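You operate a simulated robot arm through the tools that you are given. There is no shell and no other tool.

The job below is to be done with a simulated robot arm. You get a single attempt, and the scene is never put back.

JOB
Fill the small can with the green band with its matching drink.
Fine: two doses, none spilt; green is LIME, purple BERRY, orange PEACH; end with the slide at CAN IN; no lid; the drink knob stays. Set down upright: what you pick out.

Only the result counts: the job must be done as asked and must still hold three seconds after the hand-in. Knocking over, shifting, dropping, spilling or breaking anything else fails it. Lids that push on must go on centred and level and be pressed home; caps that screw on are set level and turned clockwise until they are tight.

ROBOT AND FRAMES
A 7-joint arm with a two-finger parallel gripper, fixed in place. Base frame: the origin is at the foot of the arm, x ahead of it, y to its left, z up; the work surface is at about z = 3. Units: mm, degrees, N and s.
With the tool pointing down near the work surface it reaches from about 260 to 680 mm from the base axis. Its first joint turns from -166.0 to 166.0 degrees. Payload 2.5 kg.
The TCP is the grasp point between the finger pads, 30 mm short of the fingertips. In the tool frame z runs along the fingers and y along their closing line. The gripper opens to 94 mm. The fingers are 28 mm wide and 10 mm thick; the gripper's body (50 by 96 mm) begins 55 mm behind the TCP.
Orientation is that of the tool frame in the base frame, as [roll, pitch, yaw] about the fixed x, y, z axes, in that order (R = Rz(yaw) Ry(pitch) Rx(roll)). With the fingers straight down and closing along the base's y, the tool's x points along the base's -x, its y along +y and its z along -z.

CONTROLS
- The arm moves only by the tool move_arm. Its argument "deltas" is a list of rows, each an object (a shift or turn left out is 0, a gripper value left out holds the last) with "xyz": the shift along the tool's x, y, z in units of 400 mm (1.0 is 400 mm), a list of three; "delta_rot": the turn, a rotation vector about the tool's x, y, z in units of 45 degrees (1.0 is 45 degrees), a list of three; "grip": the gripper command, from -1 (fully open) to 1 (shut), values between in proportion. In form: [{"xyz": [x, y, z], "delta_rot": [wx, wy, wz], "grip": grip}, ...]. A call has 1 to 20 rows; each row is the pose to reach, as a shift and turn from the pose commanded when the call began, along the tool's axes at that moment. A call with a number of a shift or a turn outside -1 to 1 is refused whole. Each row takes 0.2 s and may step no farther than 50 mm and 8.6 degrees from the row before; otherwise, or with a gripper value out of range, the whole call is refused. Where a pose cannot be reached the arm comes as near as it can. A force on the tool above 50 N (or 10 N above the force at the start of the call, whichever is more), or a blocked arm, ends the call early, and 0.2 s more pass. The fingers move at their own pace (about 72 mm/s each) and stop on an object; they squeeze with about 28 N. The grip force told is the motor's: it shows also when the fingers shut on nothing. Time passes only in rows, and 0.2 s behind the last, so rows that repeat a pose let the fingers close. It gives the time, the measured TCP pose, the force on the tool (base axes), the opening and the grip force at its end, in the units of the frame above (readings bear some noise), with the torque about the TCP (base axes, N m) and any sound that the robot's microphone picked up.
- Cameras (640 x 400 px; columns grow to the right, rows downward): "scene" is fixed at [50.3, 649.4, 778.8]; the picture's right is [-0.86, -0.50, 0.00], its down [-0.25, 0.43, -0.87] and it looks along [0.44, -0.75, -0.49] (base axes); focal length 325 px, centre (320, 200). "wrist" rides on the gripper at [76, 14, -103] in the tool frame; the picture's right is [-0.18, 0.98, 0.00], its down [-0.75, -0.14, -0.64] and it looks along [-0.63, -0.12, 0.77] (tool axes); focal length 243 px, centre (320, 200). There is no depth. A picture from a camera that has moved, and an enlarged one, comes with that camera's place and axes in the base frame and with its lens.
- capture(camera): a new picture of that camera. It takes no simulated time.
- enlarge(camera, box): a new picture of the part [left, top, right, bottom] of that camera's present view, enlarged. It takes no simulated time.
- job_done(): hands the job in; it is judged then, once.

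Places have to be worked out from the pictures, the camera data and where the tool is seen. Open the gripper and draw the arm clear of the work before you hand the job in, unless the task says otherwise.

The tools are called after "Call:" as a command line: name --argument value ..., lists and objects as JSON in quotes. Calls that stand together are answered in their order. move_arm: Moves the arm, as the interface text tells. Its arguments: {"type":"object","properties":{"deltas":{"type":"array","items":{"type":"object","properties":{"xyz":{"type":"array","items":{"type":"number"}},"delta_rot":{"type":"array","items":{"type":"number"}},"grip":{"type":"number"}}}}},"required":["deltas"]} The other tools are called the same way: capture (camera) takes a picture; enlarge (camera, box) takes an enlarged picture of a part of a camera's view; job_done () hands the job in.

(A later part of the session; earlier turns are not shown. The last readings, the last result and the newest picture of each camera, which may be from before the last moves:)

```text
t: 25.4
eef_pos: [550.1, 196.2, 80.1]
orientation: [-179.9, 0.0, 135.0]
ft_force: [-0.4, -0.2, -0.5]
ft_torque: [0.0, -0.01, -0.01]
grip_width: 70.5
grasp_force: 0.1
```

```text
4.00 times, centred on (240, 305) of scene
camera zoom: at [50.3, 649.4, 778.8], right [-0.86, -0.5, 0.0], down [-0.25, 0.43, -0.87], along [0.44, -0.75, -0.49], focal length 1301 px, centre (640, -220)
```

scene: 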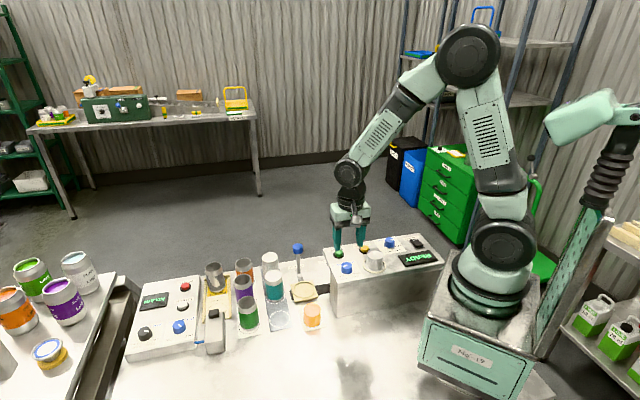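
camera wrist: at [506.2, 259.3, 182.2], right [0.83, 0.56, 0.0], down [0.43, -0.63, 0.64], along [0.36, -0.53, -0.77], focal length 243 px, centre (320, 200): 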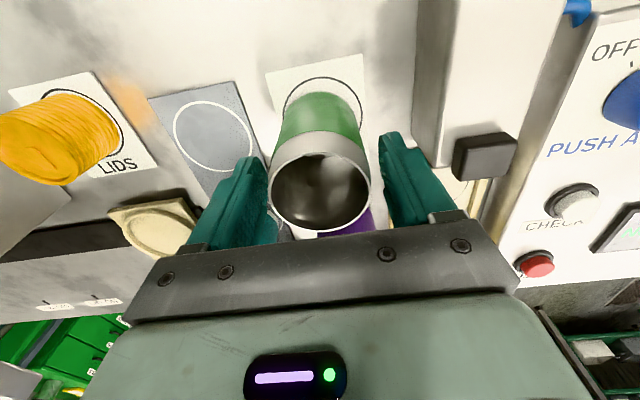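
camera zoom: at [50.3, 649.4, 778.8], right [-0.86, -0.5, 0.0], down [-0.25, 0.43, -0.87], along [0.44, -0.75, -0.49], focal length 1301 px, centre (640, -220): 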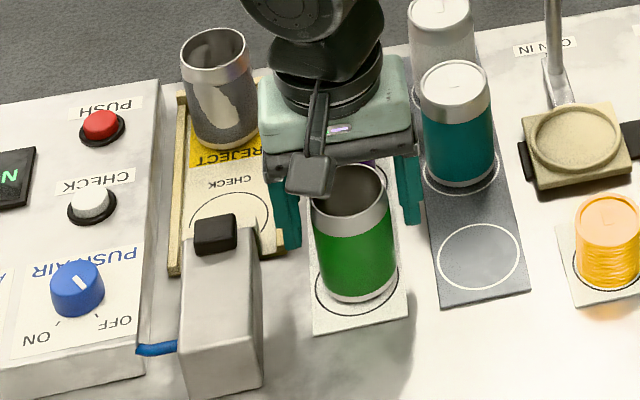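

The fingers straddle the can evenly. I close on it.

Call:
move_arm --deltas '[{"grip": -0.3}, {"grip": -0.2}, {"grip": -0.1}, {"grip": 0.3}, {"grip": 0.3}, {"grip": 0.3}]'

Call:
enlarge --camera "wrist" --box '[224, 100, 416, 220]'

Call:
enlarge --camera "scene" --box '[160, 255, 320, 355]'

```text
t: 26.8
eef_pos: [549.4, 195.8, 79.6]
orientation: [-180.0, 0.1, 135.0]
ft_force: [-0.4, 0.2, -0.2]
ft_torque: [0.0, 0.02, 0.02]
grip_width: 52.3
grasp_force: 28.1
```

```text
3.33 times, centred on (320, 160) of wrist
camera zoom: at [506.1, 259.3, 182.2], right [0.83, 0.56, 0.0], down [0.43, -0.63, 0.64], along [0.36, -0.53, -0.77], focal length 809 px, centre (320, 333)
```

zoom: 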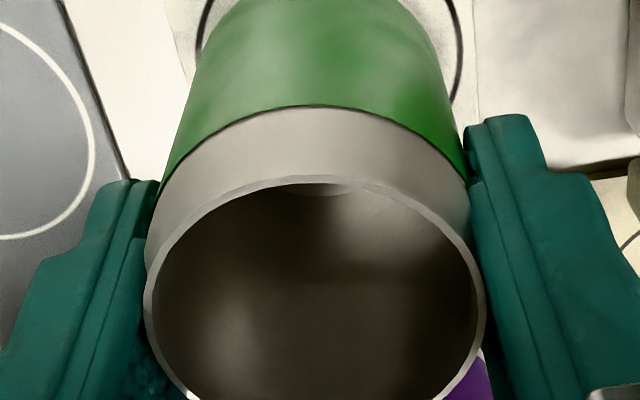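

```text
4.00 times, centred on (240, 305) of scene
camera zoom: at [50.3, 649.4, 778.8], right [-0.86, -0.5, 0.0], down [-0.25, 0.43, -0.87], along [0.44, -0.75, -0.49], focal length 1301 px, centre (640, -220)
```

zoom: 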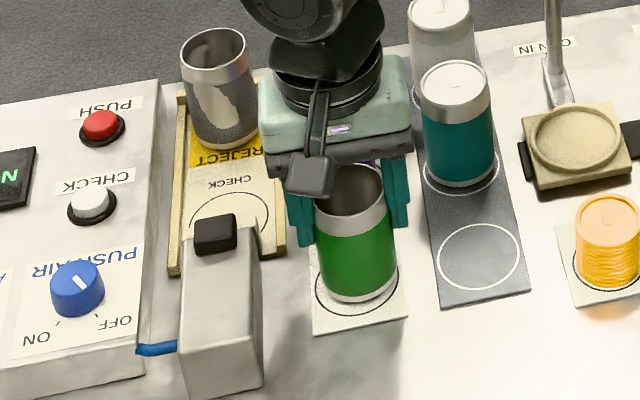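

Gripped at 52.3 mm with 28 N. I lift it straight up by 130 mm.

Call:
move_arm --deltas '[{"xyz": [0, 0, -0.0125], "grip": 0.3}, {"xyz": [0, 0, -0.04], "grip": 0.3}, {"xyz": [0, 0, -0.09], "grip": 0.3}, {"xyz": [0, 0, -0.15], "grip": 0.3}, {"xyz": [0, 0, -0.21], "grip": 0.3}, {"xyz": [0, 0, -0.27], "grip": 0.3}, {"xyz": [0, 0, -0.325], "grip": 0.3}]'

Call:
enlarge --camera "wrist" --box '[100, 0, 420, 200]'

Call:
enlarge --camera "scene" --box '[160, 215, 352, 335]'

```text
t: 28.4
eef_pos: [549.6, 194.5, 210.1]
orientation: [179.9, 0.0, 135.0]
ft_force: [0.4, 0.5, -0.1]
ft_torque: [0.01, -0.04, -0.01]
grip_width: 49.4
grasp_force: 27.9
```

```text
2.00 times, centred on (260, 100) of wrist
camera zoom: at [506.6, 259.5, 311.9], right [0.83, 0.56, 0.0], down [0.43, -0.63, 0.64], along [0.36, -0.53, -0.77], focal length 485 px, centre (440, 400)
```

zoom: 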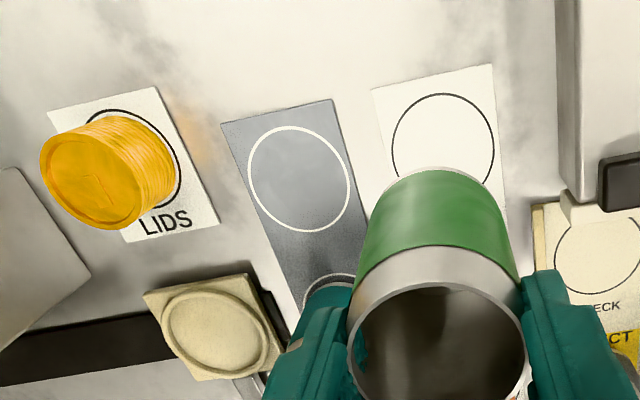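

```text
3.33 times, centred on (256, 275) of scene
camera zoom: at [50.3, 649.4, 778.8], right [-0.86, -0.5, 0.0], down [-0.25, 0.43, -0.87], along [0.44, -0.75, -0.49], focal length 1084 px, centre (533, -50)
```

zoom: 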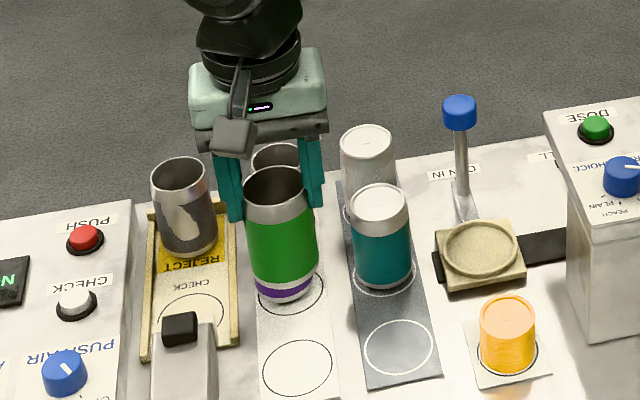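

The grip narrowed to 49.4 mm, and the can seems to have settled ~12 mm lower in the fingers. I wait half a second and look again to see whether it is stable.

Call:
move_arm --deltas '[{"grip": 0.3}, {"grip": 0.3}]'

Call:
enlarge --camera "wrist" --box '[224, 80, 416, 200]'

Call:
enlarge --camera "scene" --box '[208, 235, 288, 315]'

```text
t: 29.0
eef_pos: [549.4, 195.9, 209.8]
orientation: [-180.0, 0.0, 134.9]
ft_force: [0.6, -0.1, 0.7]
ft_torque: [0.04, 0.01, -0.05]
grip_width: 49.4
grasp_force: 27.7
```

```text
3.33 times, centred on (320, 140) of wrist
camera zoom: at [506.6, 259.6, 311.7], right [0.83, 0.56, 0.0], down [0.43, -0.63, 0.64], along [0.36, -0.53, -0.77], focal length 809 px, centre (320, 400)
```

zoom: 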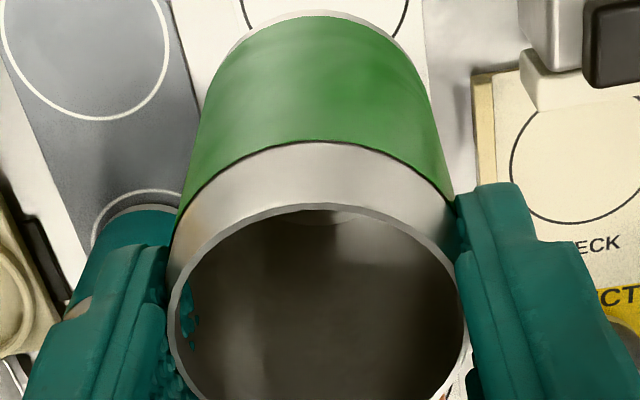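

```text
5.00 times, centred on (248, 275) of scene
camera zoom: at [50.3, 649.4, 778.8], right [-0.86, -0.5, 0.0], down [-0.25, 0.43, -0.87], along [0.44, -0.75, -0.49], focal length 1626 px, centre (680, -175)
```

zoom: 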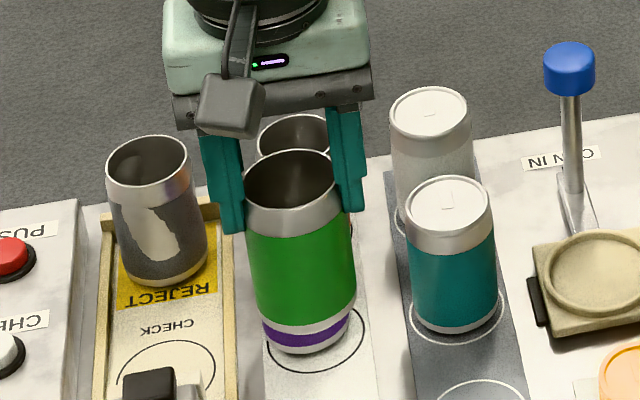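

The can is stable at the neck, upright, with the bottom about 87 mm below the TCP. I carry it part-way toward the slide pad at this height and take a picture to locate the pad ring accurately.

Call:
move_arm --deltas '[{"xyz": [-0.015, -0.03, 0], "grip": 0.3}, {"xyz": [-0.04, -0.08, 0], "grip": 0.3}, {"xyz": [-0.07, -0.15, 0], "grip": 0.3}, {"xyz": [-0.09, -0.2, 0], "grip": 0.3}, {"xyz": [-0.1, -0.2175, 0], "grip": 0.3}, {"xyz": [-0.1, -0.2175, 0], "grip": 0.3}]'

Call:
capture --camera "wrist"

Call:
enlarge --camera "wrist" --box '[140, 20, 332, 140]'

Call:
enlarge --camera "scene" --box '[224, 235, 352, 315]'

```text
t: 30.4
eef_pos: [517.6, 105.3, 210.1]
orientation: [-179.9, 0.0, 134.9]
ft_force: [0.2, -0.1, 0.4]
ft_torque: [-0.01, -0.05, -0.01]
grip_width: 49.3
grasp_force: 28.2
```

```text
taken
camera wrist: at [473.3, 169.2, 312.1], right [0.83, 0.56, 0.0], down [0.43, -0.63, 0.64], along [0.36, -0.53, -0.77], focal length 243 px, centre (320, 200)
```

wrist: 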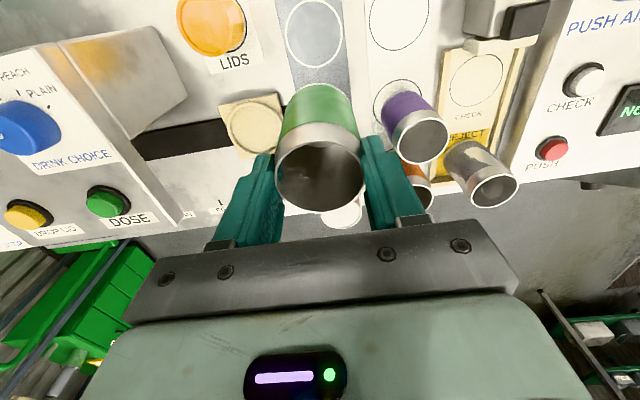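

```text
3.33 times, centred on (236, 80) of wrist
camera zoom: at [473.3, 169.2, 312.1], right [0.83, 0.56, 0.0], down [0.43, -0.63, 0.64], along [0.36, -0.53, -0.77], focal length 809 px, centre (600, 600)
```

zoom: 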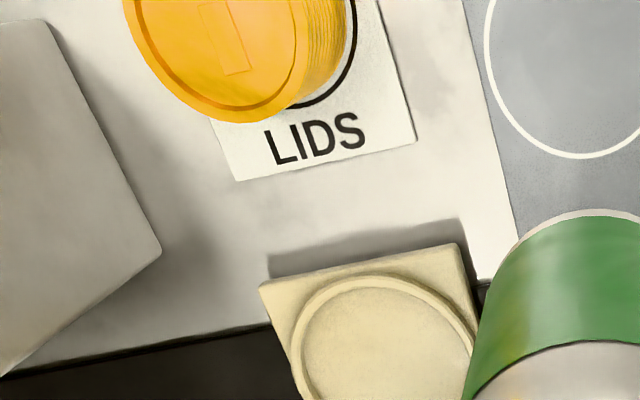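

```text
5.00 times, centred on (288, 275) of scene
camera zoom: at [50.3, 649.4, 778.8], right [-0.86, -0.5, 0.0], down [-0.25, 0.43, -0.87], along [0.44, -0.75, -0.49], focal length 1626 px, centre (480, -175)
```

zoom: 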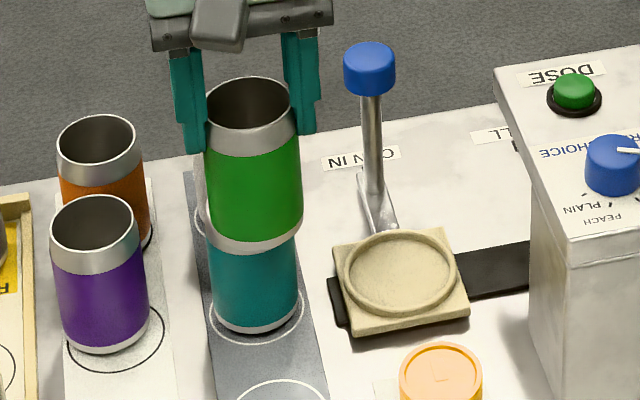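

I enlarge the pad region for the ring's full outline.

Call:
enlarge --camera "wrist" --box '[204, 85, 300, 165]'

Call:
enlarge --camera "scene" --box '[284, 272, 324, 312]'

```text
5.00 times, centred on (252, 125) of wrist
camera zoom: at [473.3, 169.2, 312.1], right [0.83, 0.56, 0.0], down [0.43, -0.63, 0.64], along [0.36, -0.53, -0.77], focal length 1213 px, centre (660, 575)
```

zoom: 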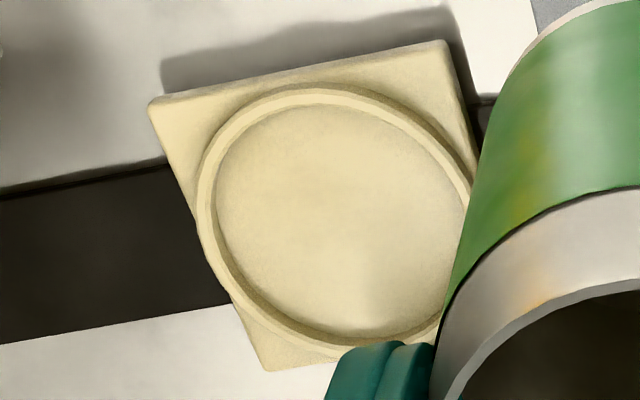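

```text
10.00 times, centred on (304, 292) of scene
camera zoom: at [50.3, 649.4, 778.8], right [-0.86, -0.5, 0.0], down [-0.25, 0.43, -0.87], along [0.44, -0.75, -0.49], focal length 3252 px, centre (480, -720)
```

zoom: 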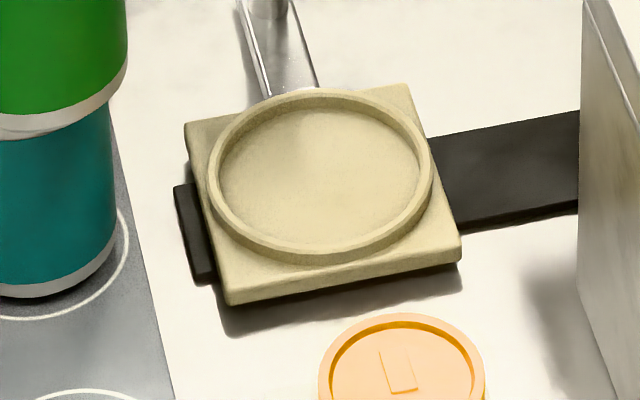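

The ring (raised lip) is centred near e1≈350.5, e2≈326, floor at z≈17. I move the can above it at the same height and check the alignment.

Call:
move_arm --deltas '[{"xyz": [-0.012, -0.03, 0], "grip": 0.3}, {"xyz": [-0.035, -0.09, 0], "grip": 0.3}, {"xyz": [-0.06, -0.155, 0], "grip": 0.3}, {"xyz": [-0.08, -0.205, 0], "grip": 0.3}, {"xyz": [-0.08625, -0.225, 0], "grip": 0.3}, {"xyz": [-0.08625, -0.225, 0], "grip": 0.3}]'

Call:
enlarge --camera "wrist" --box '[224, 40, 416, 160]'

Call:
enlarge --camera "scene" --box '[260, 235, 356, 315]'

```text
t: 31.8
eef_pos: [477.6, 16.9, 208.4]
orientation: [-180.0, 0.1, 135.0]
ft_force: [-0.3, 0.1, -0.6]
ft_torque: [0.0, 0.01, 0.03]
grip_width: 48.9
grasp_force: 28.2
```

```text
3.33 times, centred on (320, 100) of wrist
camera zoom: at [433.8, 81.1, 311.1], right [0.83, 0.56, 0.0], down [0.43, -0.63, 0.64], along [0.36, -0.53, -0.77], focal length 809 px, centre (320, 533)
```

zoom: 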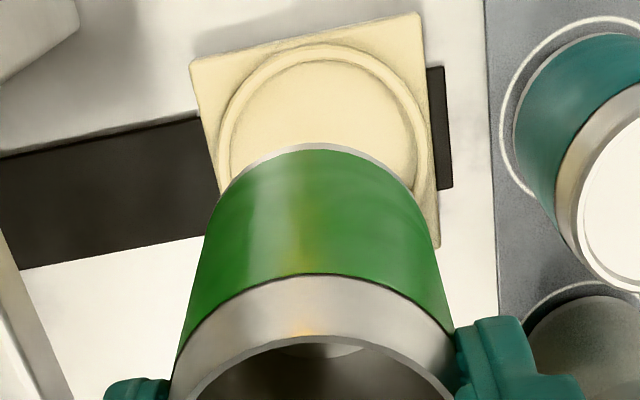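

```text
5.00 times, centred on (308, 275) of scene
camera zoom: at [50.3, 649.4, 778.8], right [-0.86, -0.5, 0.0], down [-0.25, 0.43, -0.87], along [0.44, -0.75, -0.49], focal length 1626 px, centre (380, -175)
```

zoom: 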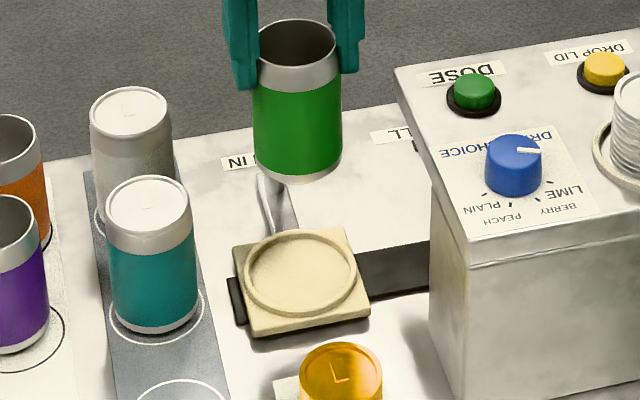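

Pad centre seems ~2–3 mm further along +e2 than the can. I shift 2 mm and descend to TCP z≈130 for a closer check.

Call:
move_arm --deltas '[{"xyz": [-0.005, -0.0007, 0.03], "grip": 0.3}, {"xyz": [-0.005, -0.0007, 0.075], "grip": 0.3}, {"xyz": [-0.005, -0.0007, 0.12], "grip": 0.3}, {"xyz": [-0.005, -0.0007, 0.165], "grip": 0.3}, {"xyz": [-0.005, -0.0007, 0.195], "grip": 0.3}, {"xyz": [-0.005, -0.0007, 0.195], "grip": 0.3}]'

Call:
enlarge --camera "wrist" --box '[224, 40, 416, 160]'

Call:
enlarge --camera "scene" --box '[268, 250, 348, 310]'

```text
t: 33.2
eef_pos: [479.4, 15.9, 129.4]
orientation: [180.0, 0.2, 135.0]
ft_force: [0.2, 0.2, -0.1]
ft_torque: [0.0, 0.0, 0.01]
grip_width: 48.9
grasp_force: 28.2
```

```text
3.33 times, centred on (320, 100) of wrist
camera zoom: at [435.0, 80.1, 233.5], right [0.83, 0.56, 0.0], down [0.43, -0.63, 0.64], along [0.36, -0.53, -0.77], focal length 809 px, centre (320, 533)
```

zoom: 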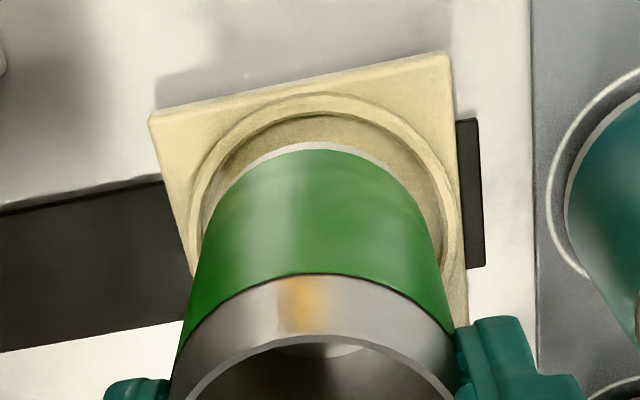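

```text
6.67 times, centred on (308, 280) of scene
camera zoom: at [50.3, 649.4, 778.8], right [-0.86, -0.5, 0.0], down [-0.25, 0.43, -0.87], along [0.44, -0.75, -0.49], focal length 2168 px, centre (400, -333)
```

zoom: 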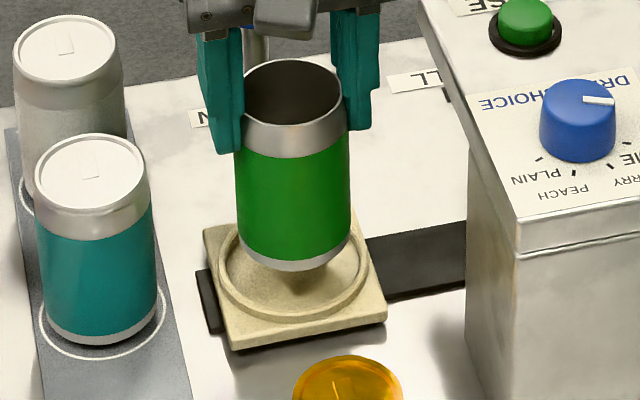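

The ring centre is ~1 mm +e1 and ~1.5 mm +e2 of the can axis, and the can bottom is ~20 mm above the floor. I correct and lower to TCP z≈115.

Call:
move_arm --deltas '[{"xyz": [-0.00375, 0.0025, 0.0], "grip": 0.3}, {"xyz": [-0.00375, 0.0025, 0.0125], "grip": 0.3}, {"xyz": [-0.00375, 0.0025, 0.025], "grip": 0.3}, {"xyz": [-0.00375, 0.0025, 0.035], "grip": 0.3}, {"xyz": [-0.00375, 0.0025, 0.035], "grip": 0.3}]'

Call:
enlarge --camera "wrist" --box '[224, 40, 416, 160]'

Call:
enlarge --camera "scene" --box '[284, 270, 332, 306]'

```text
t: 34.4
eef_pos: [481.8, 15.2, 117.3]
orientation: [-180.0, -0.1, 135.0]
ft_force: [0.0, -0.5, -0.2]
ft_torque: [0.01, -0.03, 0.01]
grip_width: 48.9
grasp_force: 28.2
```

```text
3.33 times, centred on (320, 100) of wrist
camera zoom: at [437.3, 79.7, 219.7], right [0.83, 0.56, 0.0], down [0.43, -0.63, 0.64], along [0.36, -0.53, -0.77], focal length 809 px, centre (320, 533)
```

zoom: 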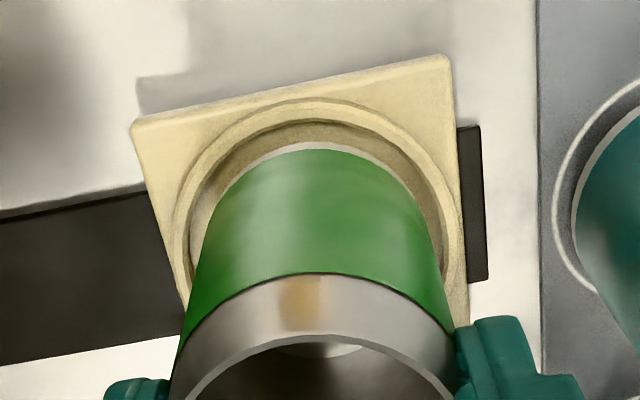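

```text
11.11 times, centred on (308, 288) of scene
camera zoom: at [50.3, 649.4, 778.8], right [-0.86, -0.5, 0.0], down [-0.25, 0.43, -0.87], along [0.44, -0.75, -0.49], focal length 3614 px, centre (453, -778)
```

zoom: 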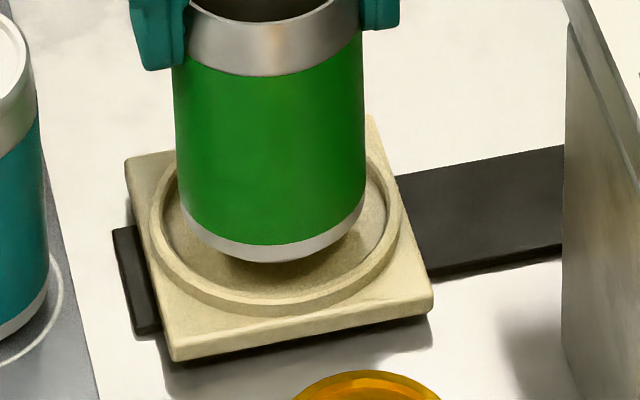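

The can is centred in the ring, hovering ~10 mm above the floor. I lower in small steps, watching the force.

Call:
move_arm --deltas '[{"xyz": [0, 0, 0.005], "grip": 0.3}, {"xyz": [0, 0, 0.01], "grip": 0.3}, {"xyz": [0, 0, 0.015], "grip": 0.3}, {"xyz": [0, 0, 0.0175], "grip": 0.3}, {"xyz": [0, 0, 0.0175], "grip": 0.3}]'

Call:
enlarge --camera "scene" --box '[284, 270, 332, 306]'

Call:
enlarge --camera "wrist" --box '[224, 40, 416, 160]'

```text
t: 35.6
eef_pos: [481.4, 15.8, 110.0]
orientation: [179.9, 0.0, 135.1]
ft_force: [0.1, 0.4, -0.4]
ft_torque: [0.01, -0.03, 0.05]
grip_width: 49.1
grasp_force: 27.6
```

```text
11.11 times, centred on (308, 288) of scene
camera zoom: at [50.3, 649.4, 778.8], right [-0.86, -0.5, 0.0], down [-0.25, 0.43, -0.87], along [0.44, -0.75, -0.49], focal length 3614 px, centre (453, -778)
```

zoom: 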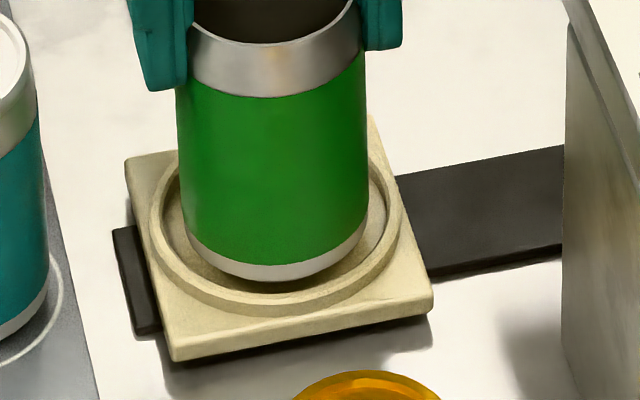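

```text
3.33 times, centred on (320, 100) of wrist
camera zoom: at [436.5, 79.8, 212.6], right [0.83, 0.56, 0.0], down [0.43, -0.63, 0.64], along [0.36, -0.53, -0.77], focal length 809 px, centre (320, 533)
```

zoom: 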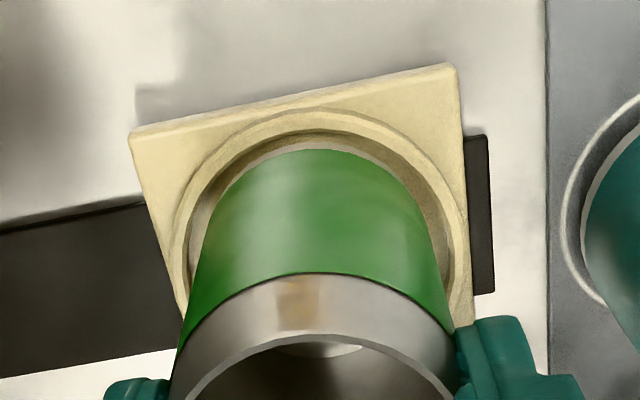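

A little gap (3–4 mm) remains, judging by the shadow. I lower further in 1 mm steps.

Call:
move_arm --deltas '[{"xyz": [0, 0, 0.0025], "grip": 0.3}, {"xyz": [0, 0, 0.005], "grip": 0.3}, {"xyz": [0, 0, 0.0075], "grip": 0.3}, {"xyz": [0, 0, 0.01], "grip": 0.3}]'

Call:
enlarge --camera "scene" --box '[284, 270, 332, 306]'

Call:
enlarge --camera "wrist" --box '[224, 40, 416, 160]'

```text
t: 36.6
eef_pos: [481.1, 16.4, 107.3]
orientation: [179.9, 0.0, 135.0]
ft_force: [-4.2, 1.6, 23.7]
ft_torque: [-0.04, 0.09, -0.01]
grip_width: 50.2
grasp_force: 28.2
```

```text
11.11 times, centred on (308, 288) of scene
camera zoom: at [50.3, 649.4, 778.8], right [-0.86, -0.5, 0.0], down [-0.25, 0.43, -0.87], along [0.44, -0.75, -0.49], focal length 3614 px, centre (453, -778)
```

zoom: 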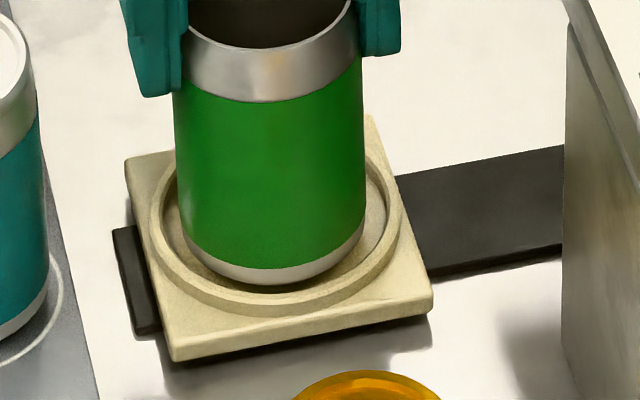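

```text
3.33 times, centred on (320, 100) of wrist
camera zoom: at [437.3, 79.7, 209.7], right [0.83, 0.56, 0.0], down [0.43, -0.63, 0.64], along [0.37, -0.53, -0.77], focal length 809 px, centre (320, 533)
```

zoom: 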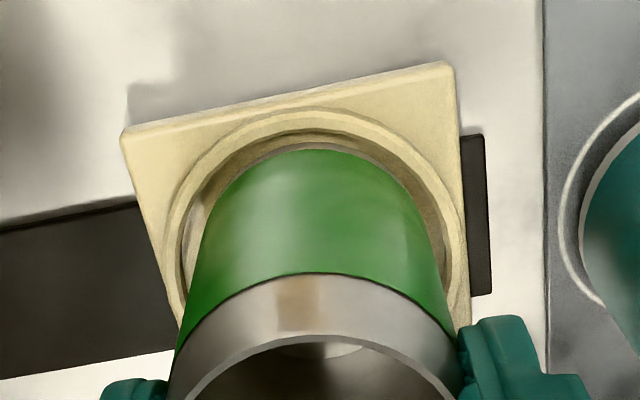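

Contact at 24 N upward: the can stands on the pad. I back off 1.5 mm and open the fingers slightly to release.

Call:
move_arm --deltas '[{"xyz": [0, 0, -0.002], "grip": 0.3}, {"xyz": [0, 0, -0.004], "grip": 0.3}, {"xyz": [0, 0, -0.004], "grip": -0.1}, {"xyz": [0, 0, -0.004], "grip": -0.2}, {"xyz": [0, 0, -0.004], "grip": -0.3}, {"xyz": [0, 0, -0.004], "grip": -0.35}, {"xyz": [0, 0, -0.004], "grip": -0.35}]'

Call:
enlarge --camera "scene" --box '[268, 250, 348, 310]'

Call:
enlarge --camera "wrist" --box '[224, 60, 416, 180]'

```text
t: 38.2
eef_pos: [481.2, 16.9, 108.5]
orientation: [179.9, 0.0, 135.0]
ft_force: [0.2, -0.2, 0.1]
ft_torque: [0.0, 0.04, 0.04]
grip_width: 63.4
grasp_force: 0.1
```

```text
6.67 times, centred on (308, 280) of scene
camera zoom: at [50.3, 649.4, 778.8], right [-0.86, -0.5, 0.0], down [-0.25, 0.43, -0.87], along [0.44, -0.75, -0.49], focal length 2168 px, centre (400, -333)
```

zoom: 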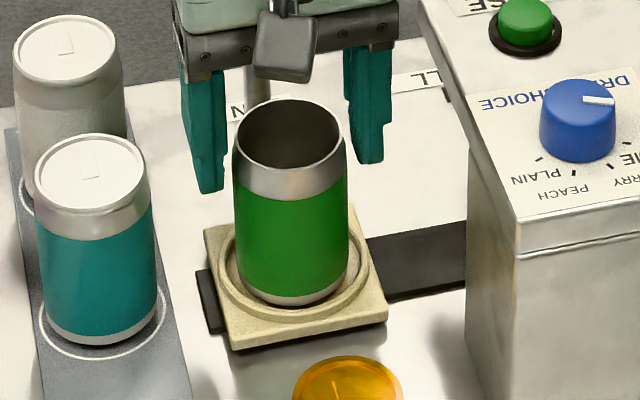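

```text
3.33 times, centred on (320, 120) of wrist
camera zoom: at [436.9, 79.7, 210.4], right [0.83, 0.56, 0.0], down [0.43, -0.63, 0.64], along [0.36, -0.53, -0.77], focal length 809 px, centre (320, 467)
```

zoom: 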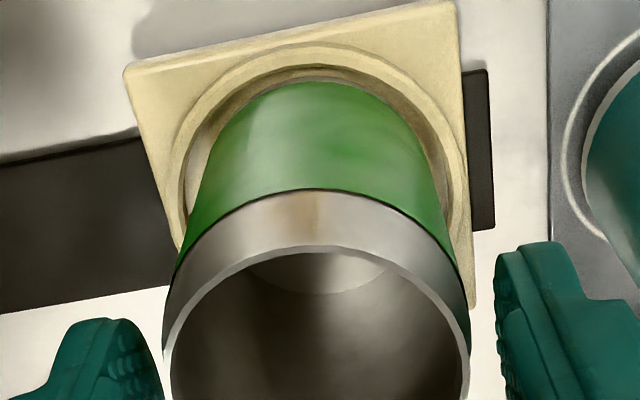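

The can stands upright and centred inside the ring. I rise straight up to z≈230 and then look for the slide's lever ball.

Call:
move_arm --deltas '[{"xyz": [0, 0, -0.04], "grip": -0.35}, {"xyz": [0, 0, -0.1], "grip": -0.35}, {"xyz": [0, 0, -0.17], "grip": -0.35}, {"xyz": [0, 0, -0.24], "grip": -0.35}, {"xyz": [0, 0, -0.305], "grip": -0.35}]'

Call:
capture --camera "wrist"

Call:
enlarge --camera "wrist" --box '[224, 60, 416, 180]'

Call:
enlarge --camera "scene" --box '[250, 230, 346, 310]'

```text
t: 39.4
eef_pos: [480.2, 15.1, 228.7]
orientation: [-179.9, 0.0, 135.0]
ft_force: [-0.4, -0.5, -0.7]
ft_torque: [0.01, 0.03, 0.05]
grip_width: 63.6
grasp_force: 0.2
```

```text
taken
camera wrist: at [436.3, 79.0, 332.3], right [0.82, 0.57, 0.0], down [0.43, -0.63, 0.64], along [0.36, -0.53, -0.77], focal length 243 px, centre (320, 200)
```

wrist: 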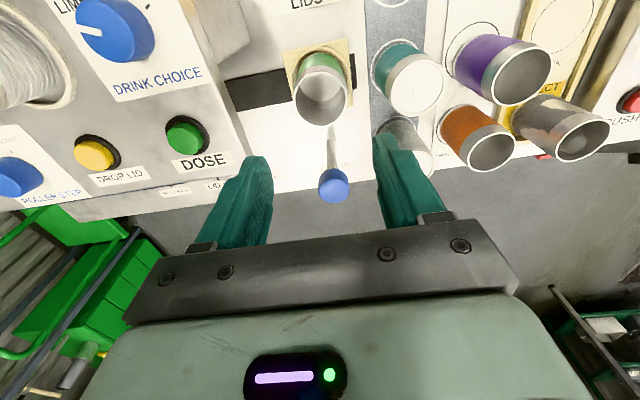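

```text
3.33 times, centred on (320, 120) of wrist
camera zoom: at [436.3, 79.0, 332.3], right [0.82, 0.57, 0.0], down [0.43, -0.63, 0.64], along [0.36, -0.53, -0.77], focal length 809 px, centre (320, 467)
```

zoom: 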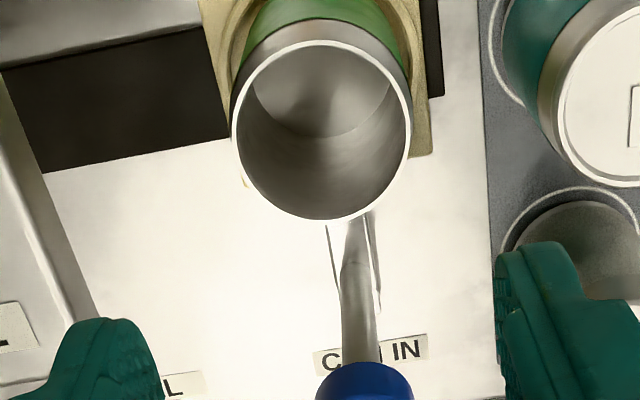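

```text
5.00 times, centred on (298, 270) of scene
camera zoom: at [50.3, 649.4, 778.8], right [-0.86, -0.5, 0.0], down [-0.25, 0.43, -0.87], along [0.44, -0.75, -0.49], focal length 1626 px, centre (430, -150)
```

zoom: 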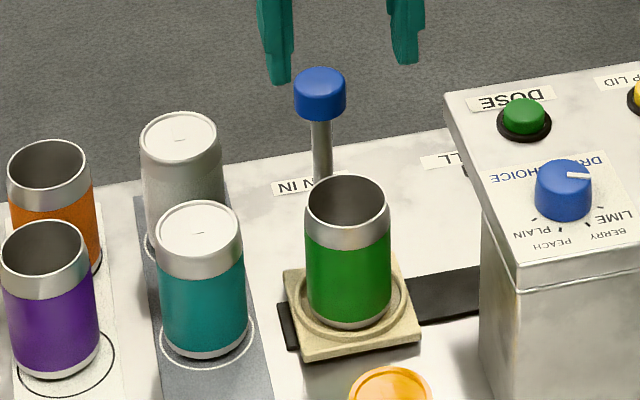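

The lever ball appears near (333, 186) in the wrist view. I enlarge for its precise centre.

Call:
enlarge --camera "wrist" --box '[284, 140, 380, 220]'

Call:
enlarge --camera "scene" --box '[290, 235, 338, 275]'

```text
5.00 times, centred on (332, 180) of wrist
camera zoom: at [436.3, 79.0, 332.3], right [0.82, 0.57, 0.0], down [0.43, -0.63, 0.64], along [0.36, -0.53, -0.77], focal length 1213 px, centre (260, 300)
```

zoom: 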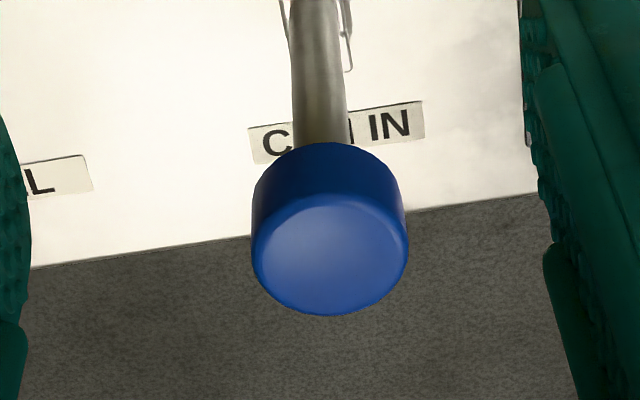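

```text
10.00 times, centred on (314, 255) of scene
camera zoom: at [50.3, 649.4, 778.8], right [-0.86, -0.5, 0.0], down [-0.25, 0.43, -0.87], along [0.44, -0.75, -0.49], focal length 3252 px, centre (380, -350)
```

zoom: 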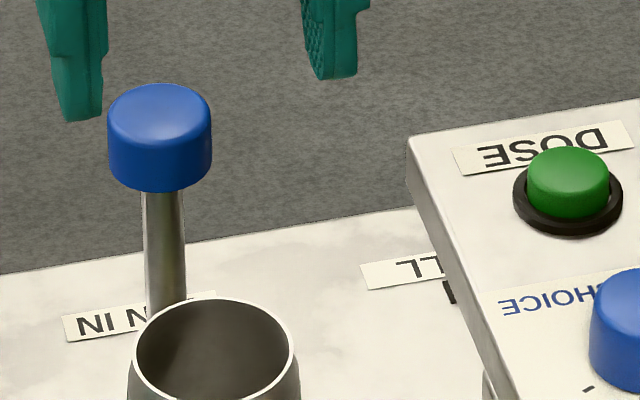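

The lever knob's top centre is at e1≈349, e2≈416.5, z≈120, about 34 mm across. I move above it at the current height, then lower the fingers around it.

Call:
move_arm --deltas '[{"xyz": [-0.06, -0.001, 0], "grip": -0.35}, {"xyz": [-0.14, -0.002, 0], "grip": -0.35}, {"xyz": [-0.2, -0.003, 0], "grip": -0.35}, {"xyz": [-0.219, -0.003, 0], "grip": -0.35}, {"xyz": [-0.219, -0.003, 0.07], "grip": -0.35}, {"xyz": [-0.219, -0.003, 0.12], "grip": -0.35}, {"xyz": [-0.219, -0.003, 0.12], "grip": -0.35}]'

Call:
enlarge --camera "wrist" --box '[224, 80, 416, 200]'

Call:
enlarge --camera "scene" --box '[266, 225, 362, 305]'

```text
t: 41.0
eef_pos: [542.0, -47.5, 181.9]
orientation: [-179.9, 0.0, 135.0]
ft_force: [0.1, -0.2, -0.7]
ft_torque: [0.0, 0.01, 0.03]
grip_width: 63.6
grasp_force: 0.0
```

```text
3.33 times, centred on (320, 140) of wrist
camera zoom: at [498.0, 16.5, 283.6], right [0.83, 0.56, 0.0], down [0.43, -0.63, 0.64], along [0.36, -0.53, -0.77], focal length 809 px, centre (320, 400)
```

zoom: 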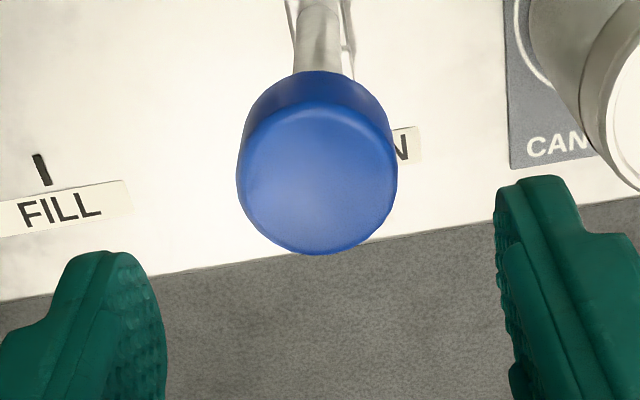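

```text
5.00 times, centred on (314, 265) of scene
camera zoom: at [50.3, 649.4, 778.8], right [-0.86, -0.5, 0.0], down [-0.25, 0.43, -0.87], along [0.44, -0.75, -0.49], focal length 1626 px, centre (350, -125)
```

zoom: 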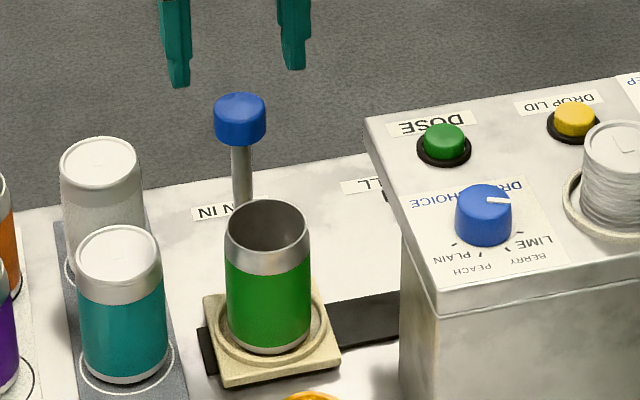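

The knob is centred between the fingers (within ~1 mm). I lower to TCP z≈120 and close on it.

Call:
move_arm --deltas '[{"xyz": [0.0025, -0.001, 0.05], "grip": -0.35}, {"xyz": [0.0025, -0.001, 0.1], "grip": -0.35}, {"xyz": [0.0025, -0.001, 0.14], "grip": -0.35}, {"xyz": [0.0025, -0.001, 0.155], "grip": -0.35}, {"xyz": [0.0025, -0.001, 0.155], "grip": -0.1}, {"xyz": [0.0025, -0.001, 0.155], "grip": 0.1}, {"xyz": [0.0025, -0.001, 0.155], "grip": 0.4}, {"xyz": [0.0025, -0.001, 0.155], "grip": 0.4}]'

Call:
capture --camera "wrist"

Call:
enlarge --camera "scene" --box '[266, 225, 362, 305]'

```text
t: 42.8
eef_pos: [540.5, -47.4, 120.1]
orientation: [180.0, 0.0, 135.1]
ft_force: [1.4, 0.0, -2.4]
ft_torque: [0.04, -0.02, -0.07]
grip_width: 34.4
grasp_force: 45.1
```

```text
taken
camera wrist: at [496.6, 16.9, 222.0], right [0.83, 0.56, 0.0], down [0.43, -0.63, 0.64], along [0.36, -0.53, -0.77], focal length 243 px, centre (320, 200)
```

wrist: 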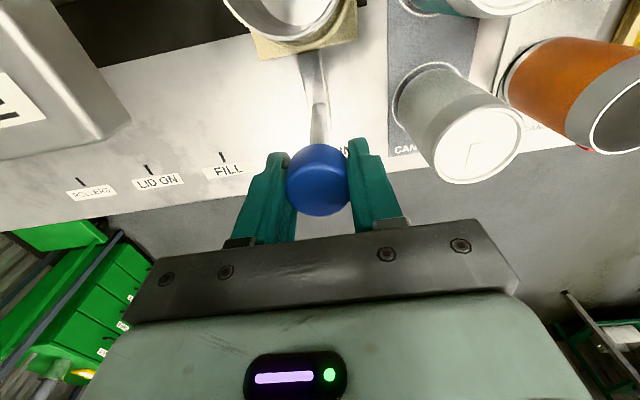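

```text
5.00 times, centred on (314, 265) of scene
camera zoom: at [50.3, 649.4, 778.8], right [-0.86, -0.5, 0.0], down [-0.25, 0.43, -0.87], along [0.44, -0.75, -0.49], focal length 1626 px, centre (350, -125)
```

zoom: 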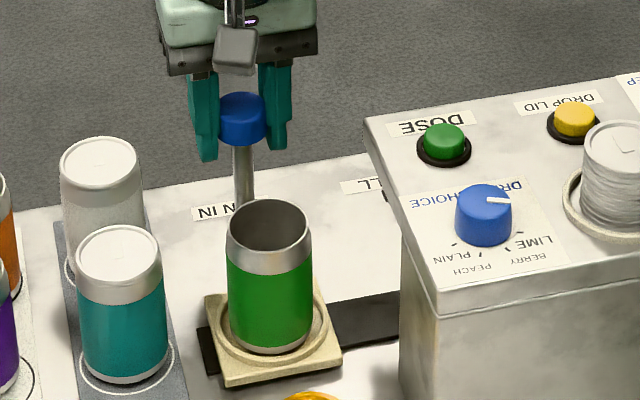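

Knob is gripped (34.4 mm). FILL is ≈110 mm along −e1 from CAN IN; I slide gently the first 60 mm and check forces.

Call:
move_arm --deltas '[{"xyz": [0, -0.005, 0], "grip": 0.4}, {"xyz": [0, -0.015, 0], "grip": 0.4}, {"xyz": [0, -0.03, 0], "grip": 0.4}, {"xyz": [0, -0.05, 0], "grip": 0.4}, {"xyz": [0, -0.07, 0], "grip": 0.4}, {"xyz": [0, -0.09, 0], "grip": 0.4}, {"xyz": [0, -0.11, 0], "grip": 0.4}, {"xyz": [0, -0.13, 0], "grip": 0.4}, {"xyz": [0, -0.145, 0], "grip": 0.4}, {"xyz": [0, -0.15, 0], "grip": 0.4}]'

Call:
capture --camera "wrist"

Call:
enlarge --camera "scene" --box '[276, 225, 372, 305]'

```text
t: 45.0
eef_pos: [497.9, -88.6, 118.9]
orientation: [-180.0, 0.1, 135.0]
ft_force: [0.3, 0.8, -2.6]
ft_torque: [-0.26, -0.23, 0.02]
grip_width: 34.4
grasp_force: 44.4
```

```text
taken
camera wrist: at [454.6, -25.0, 222.1], right [0.83, 0.56, 0.0], down [0.43, -0.63, 0.64], along [0.36, -0.53, -0.77], focal length 243 px, centre (320, 200)
```

wrist: 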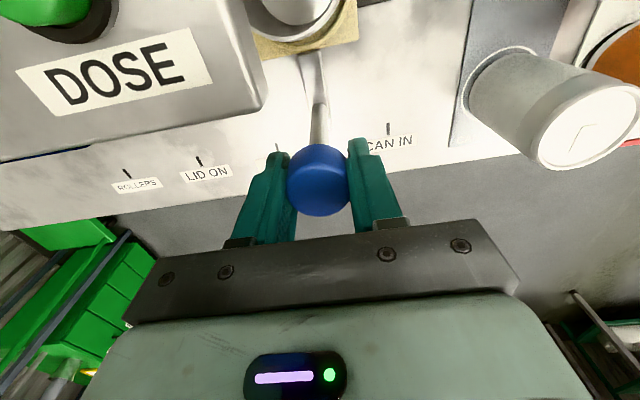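

```text
5.00 times, centred on (324, 265) of scene
camera zoom: at [50.3, 649.4, 778.8], right [-0.86, -0.5, 0.0], down [-0.25, 0.43, -0.87], along [0.44, -0.75, -0.49], focal length 1626 px, centre (300, -125)
```

zoom: 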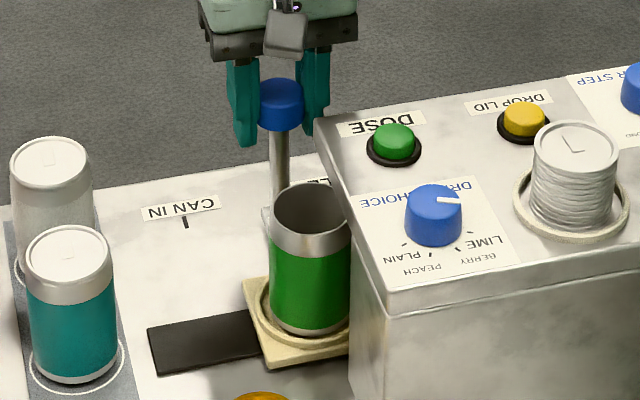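

The slide glides with almost no force and the can enters the machine without touching. I continue ~49 mm to FILL.

Call:
move_arm --deltas '[{"xyz": [0, -0.005, 0], "grip": 0.4}, {"xyz": [0, -0.015, 0], "grip": 0.4}, {"xyz": [0, -0.035, 0], "grip": 0.4}, {"xyz": [0, -0.055, 0], "grip": 0.4}, {"xyz": [0, -0.075, 0], "grip": 0.4}, {"xyz": [0, -0.095, 0], "grip": 0.4}, {"xyz": [0, -0.11, 0], "grip": 0.4}, {"xyz": [0, -0.12, 0], "grip": 0.4}, {"xyz": [0, -0.1225, 0], "grip": 0.4}]'

Call:
capture --camera "wrist"

Call:
enlarge --camera "scene" --box '[320, 225, 448, 305]'

Call:
enlarge --camera "wrist" --box '[240, 100, 400, 200]'

```text
t: 47.0
eef_pos: [462.5, -123.9, 120.1]
orientation: [-180.0, 0.1, 135.0]
ft_force: [-1.1, 1.6, -1.7]
ft_torque: [0.0, 0.12, 0.04]
grip_width: 33.9
grasp_force: 45.2
```

```text
taken
camera wrist: at [419.7, -59.6, 222.1], right [0.83, 0.56, 0.0], down [0.43, -0.63, 0.64], along [0.36, -0.53, -0.77], focal length 243 px, centre (320, 200)
```

wrist: 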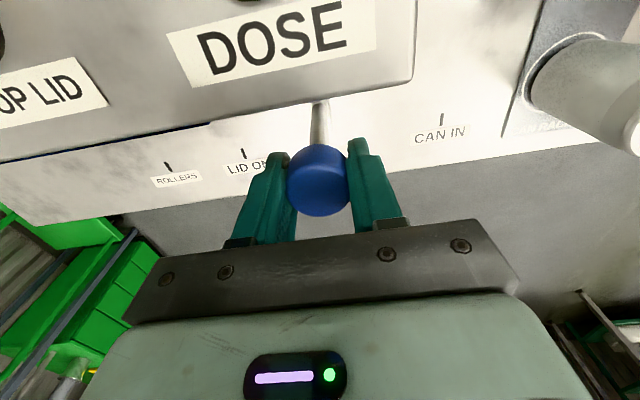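

```text
5.00 times, centred on (384, 265) of scene
camera zoom: at [50.3, 649.4, 778.8], right [-0.86, -0.5, 0.0], down [-0.25, 0.43, -0.87], along [0.44, -0.75, -0.49], focal length 1626 px, centre (0, -125)
```

zoom: 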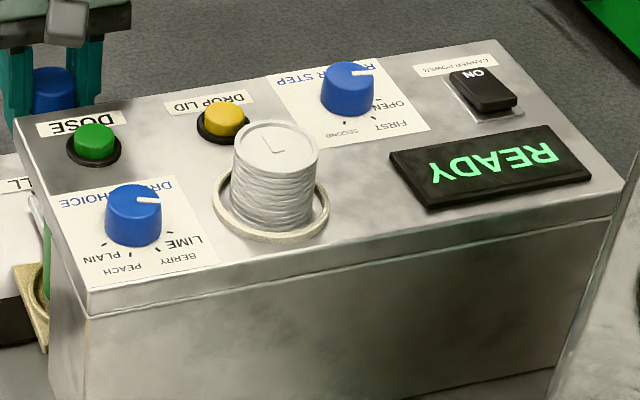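

```text
4.00 times, centred on (320, 150) of wrist
camera zoom: at [419.7, -59.6, 222.1], right [0.83, 0.56, 0.0], down [0.43, -0.63, 0.64], along [0.36, -0.53, -0.77], focal length 970 px, centre (320, 400)
```

zoom: 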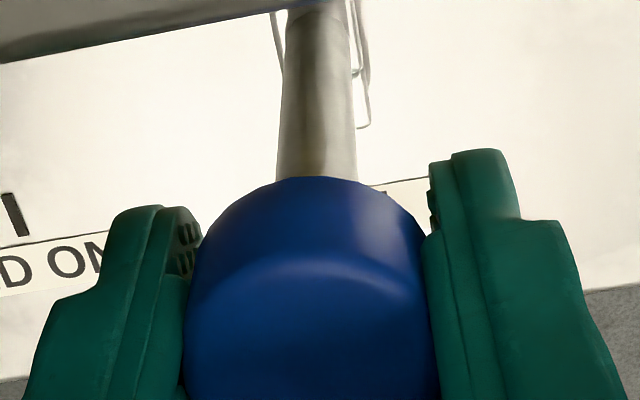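

The slide is at the FILL mark (shifted ≈109 mm) and display shows READY. I release the knob gently, rise, and verify the lever against the FILL tick.

Call:
move_arm --deltas '[{"grip": 0.2}, {"grip": 0.0}, {"grip": -0.3}, {"grip": -0.3}, {"xyz": [0, 0, -0.05], "grip": -0.3}, {"xyz": [0, 0, -0.12], "grip": -0.3}, {"xyz": [0, 0, -0.2], "grip": -0.3}, {"xyz": [0, 0, -0.3], "grip": -0.3}]'

Call:
capture --camera "wrist"

Call:
enlarge --camera "wrist" --box '[240, 60, 400, 160]'

Call:
enlarge --camera "scene" --box '[300, 225, 396, 305]'

```text
t: 48.8
eef_pos: [461.9, -125.3, 240.2]
orientation: [179.9, 0.0, 135.0]
ft_force: [-0.6, 0.2, -0.3]
ft_torque: [0.0, 0.03, 0.02]
grip_width: 61.0
grasp_force: 0.0
```

```text
taken
camera wrist: at [418.7, -60.9, 343.2], right [0.83, 0.56, 0.0], down [0.43, -0.63, 0.64], along [0.36, -0.53, -0.77], focal length 243 px, centre (320, 200)
```

wrist: 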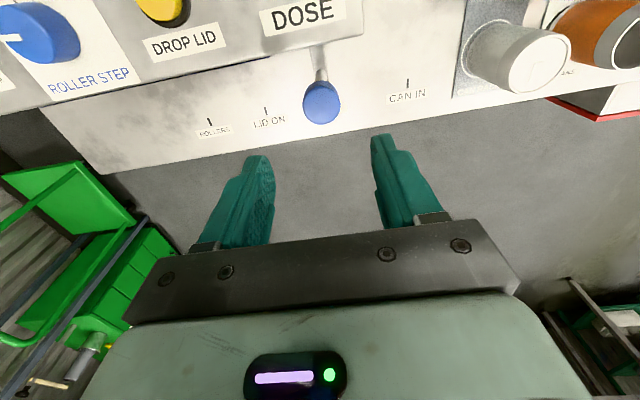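

```text
4.00 times, centred on (320, 110) of wrist
camera zoom: at [418.7, -60.9, 343.2], right [0.83, 0.56, 0.0], down [0.43, -0.63, 0.64], along [0.36, -0.53, -0.77], focal length 970 px, centre (320, 560)
```

zoom: 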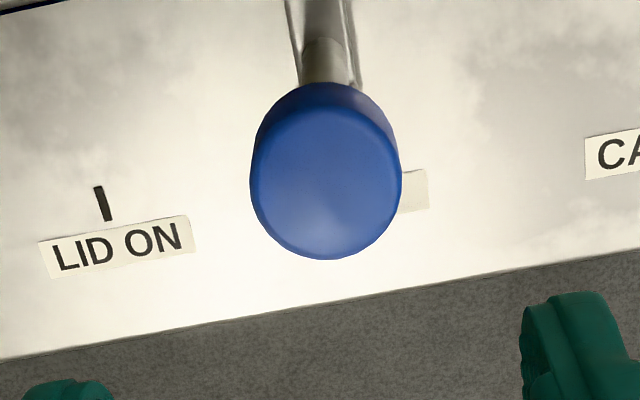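

```text
5.00 times, centred on (348, 265) of scene
camera zoom: at [50.3, 649.4, 778.8], right [-0.86, -0.5, 0.0], down [-0.25, 0.43, -0.87], along [0.44, -0.75, -0.49], focal length 1626 px, centre (180, -125)
```

zoom: 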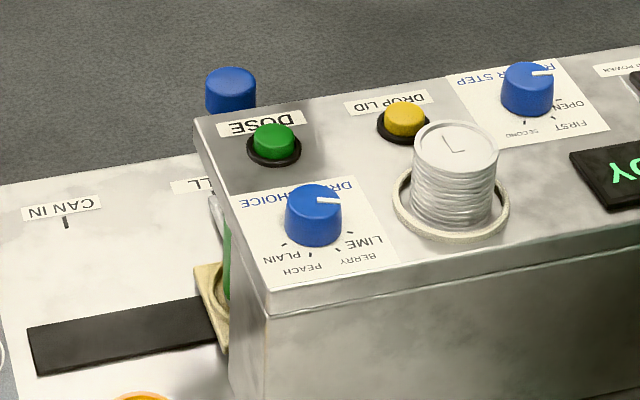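

The lever is aligned with the FILL tick to within ~1 mm. I close the fingers and move above the DOSE button at about e1≈238.5, e2≈315.

Call:
move_arm --deltas '[{"xyz": [0.06, 0.001, 0], "grip": 0.3}, {"xyz": [0.14, 0.001, 0], "grip": 1.0}, {"xyz": [0.21, 0.001, 0], "grip": 1.0}, {"xyz": [0.25, 0.001, 0], "grip": 1.0}, {"xyz": [0.25, 0.001, 0.05], "grip": 1.0}, {"xyz": [0.25, 0.001, 0.06], "grip": 1.0}]'

Call:
capture --camera "wrist"

Call:
enlarge --camera "wrist" --box '[240, 70, 400, 170]'

Call:
enlarge --camera "scene" --box '[300, 215, 396, 295]'

```text
t: 50.2
eef_pos: [393.4, -52.0, 214.9]
orientation: [-180.0, 0.0, 135.0]
ft_force: [0.3, 0.3, -0.5]
ft_torque: [-0.02, 0.02, -0.02]
grip_width: 0.2
grasp_force: 28.6
```

```text
taken
camera wrist: at [349.4, 11.1, 318.4], right [0.82, 0.57, 0.0], down [0.43, -0.63, 0.64], along [0.36, -0.53, -0.77], focal length 243 px, centre (320, 200)
```

wrist: 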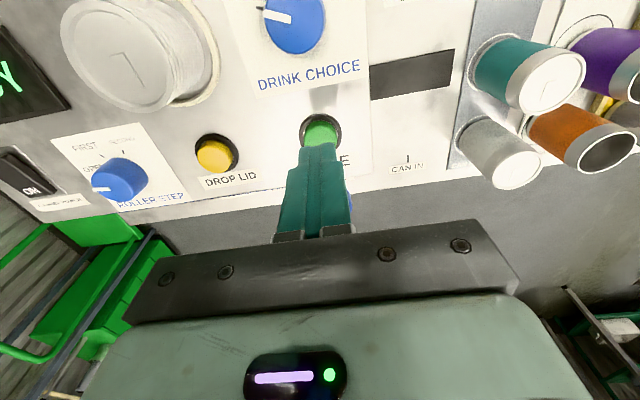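

```text
4.00 times, centred on (320, 120) of wrist
camera zoom: at [349.4, 11.1, 318.4], right [0.82, 0.57, 0.0], down [0.43, -0.63, 0.64], along [0.36, -0.53, -0.77], focal length 970 px, centre (320, 520)
```

zoom: 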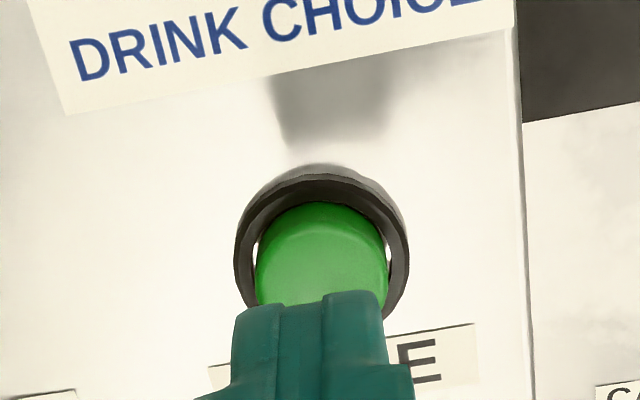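

```text
5.00 times, centred on (348, 255) of scene
camera zoom: at [50.3, 649.4, 778.8], right [-0.86, -0.5, 0.0], down [-0.25, 0.43, -0.87], along [0.44, -0.75, -0.49], focal length 1626 px, centre (180, -75)
```

zoom: 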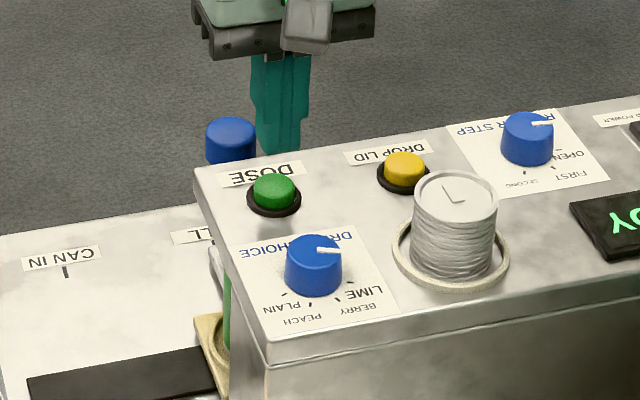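

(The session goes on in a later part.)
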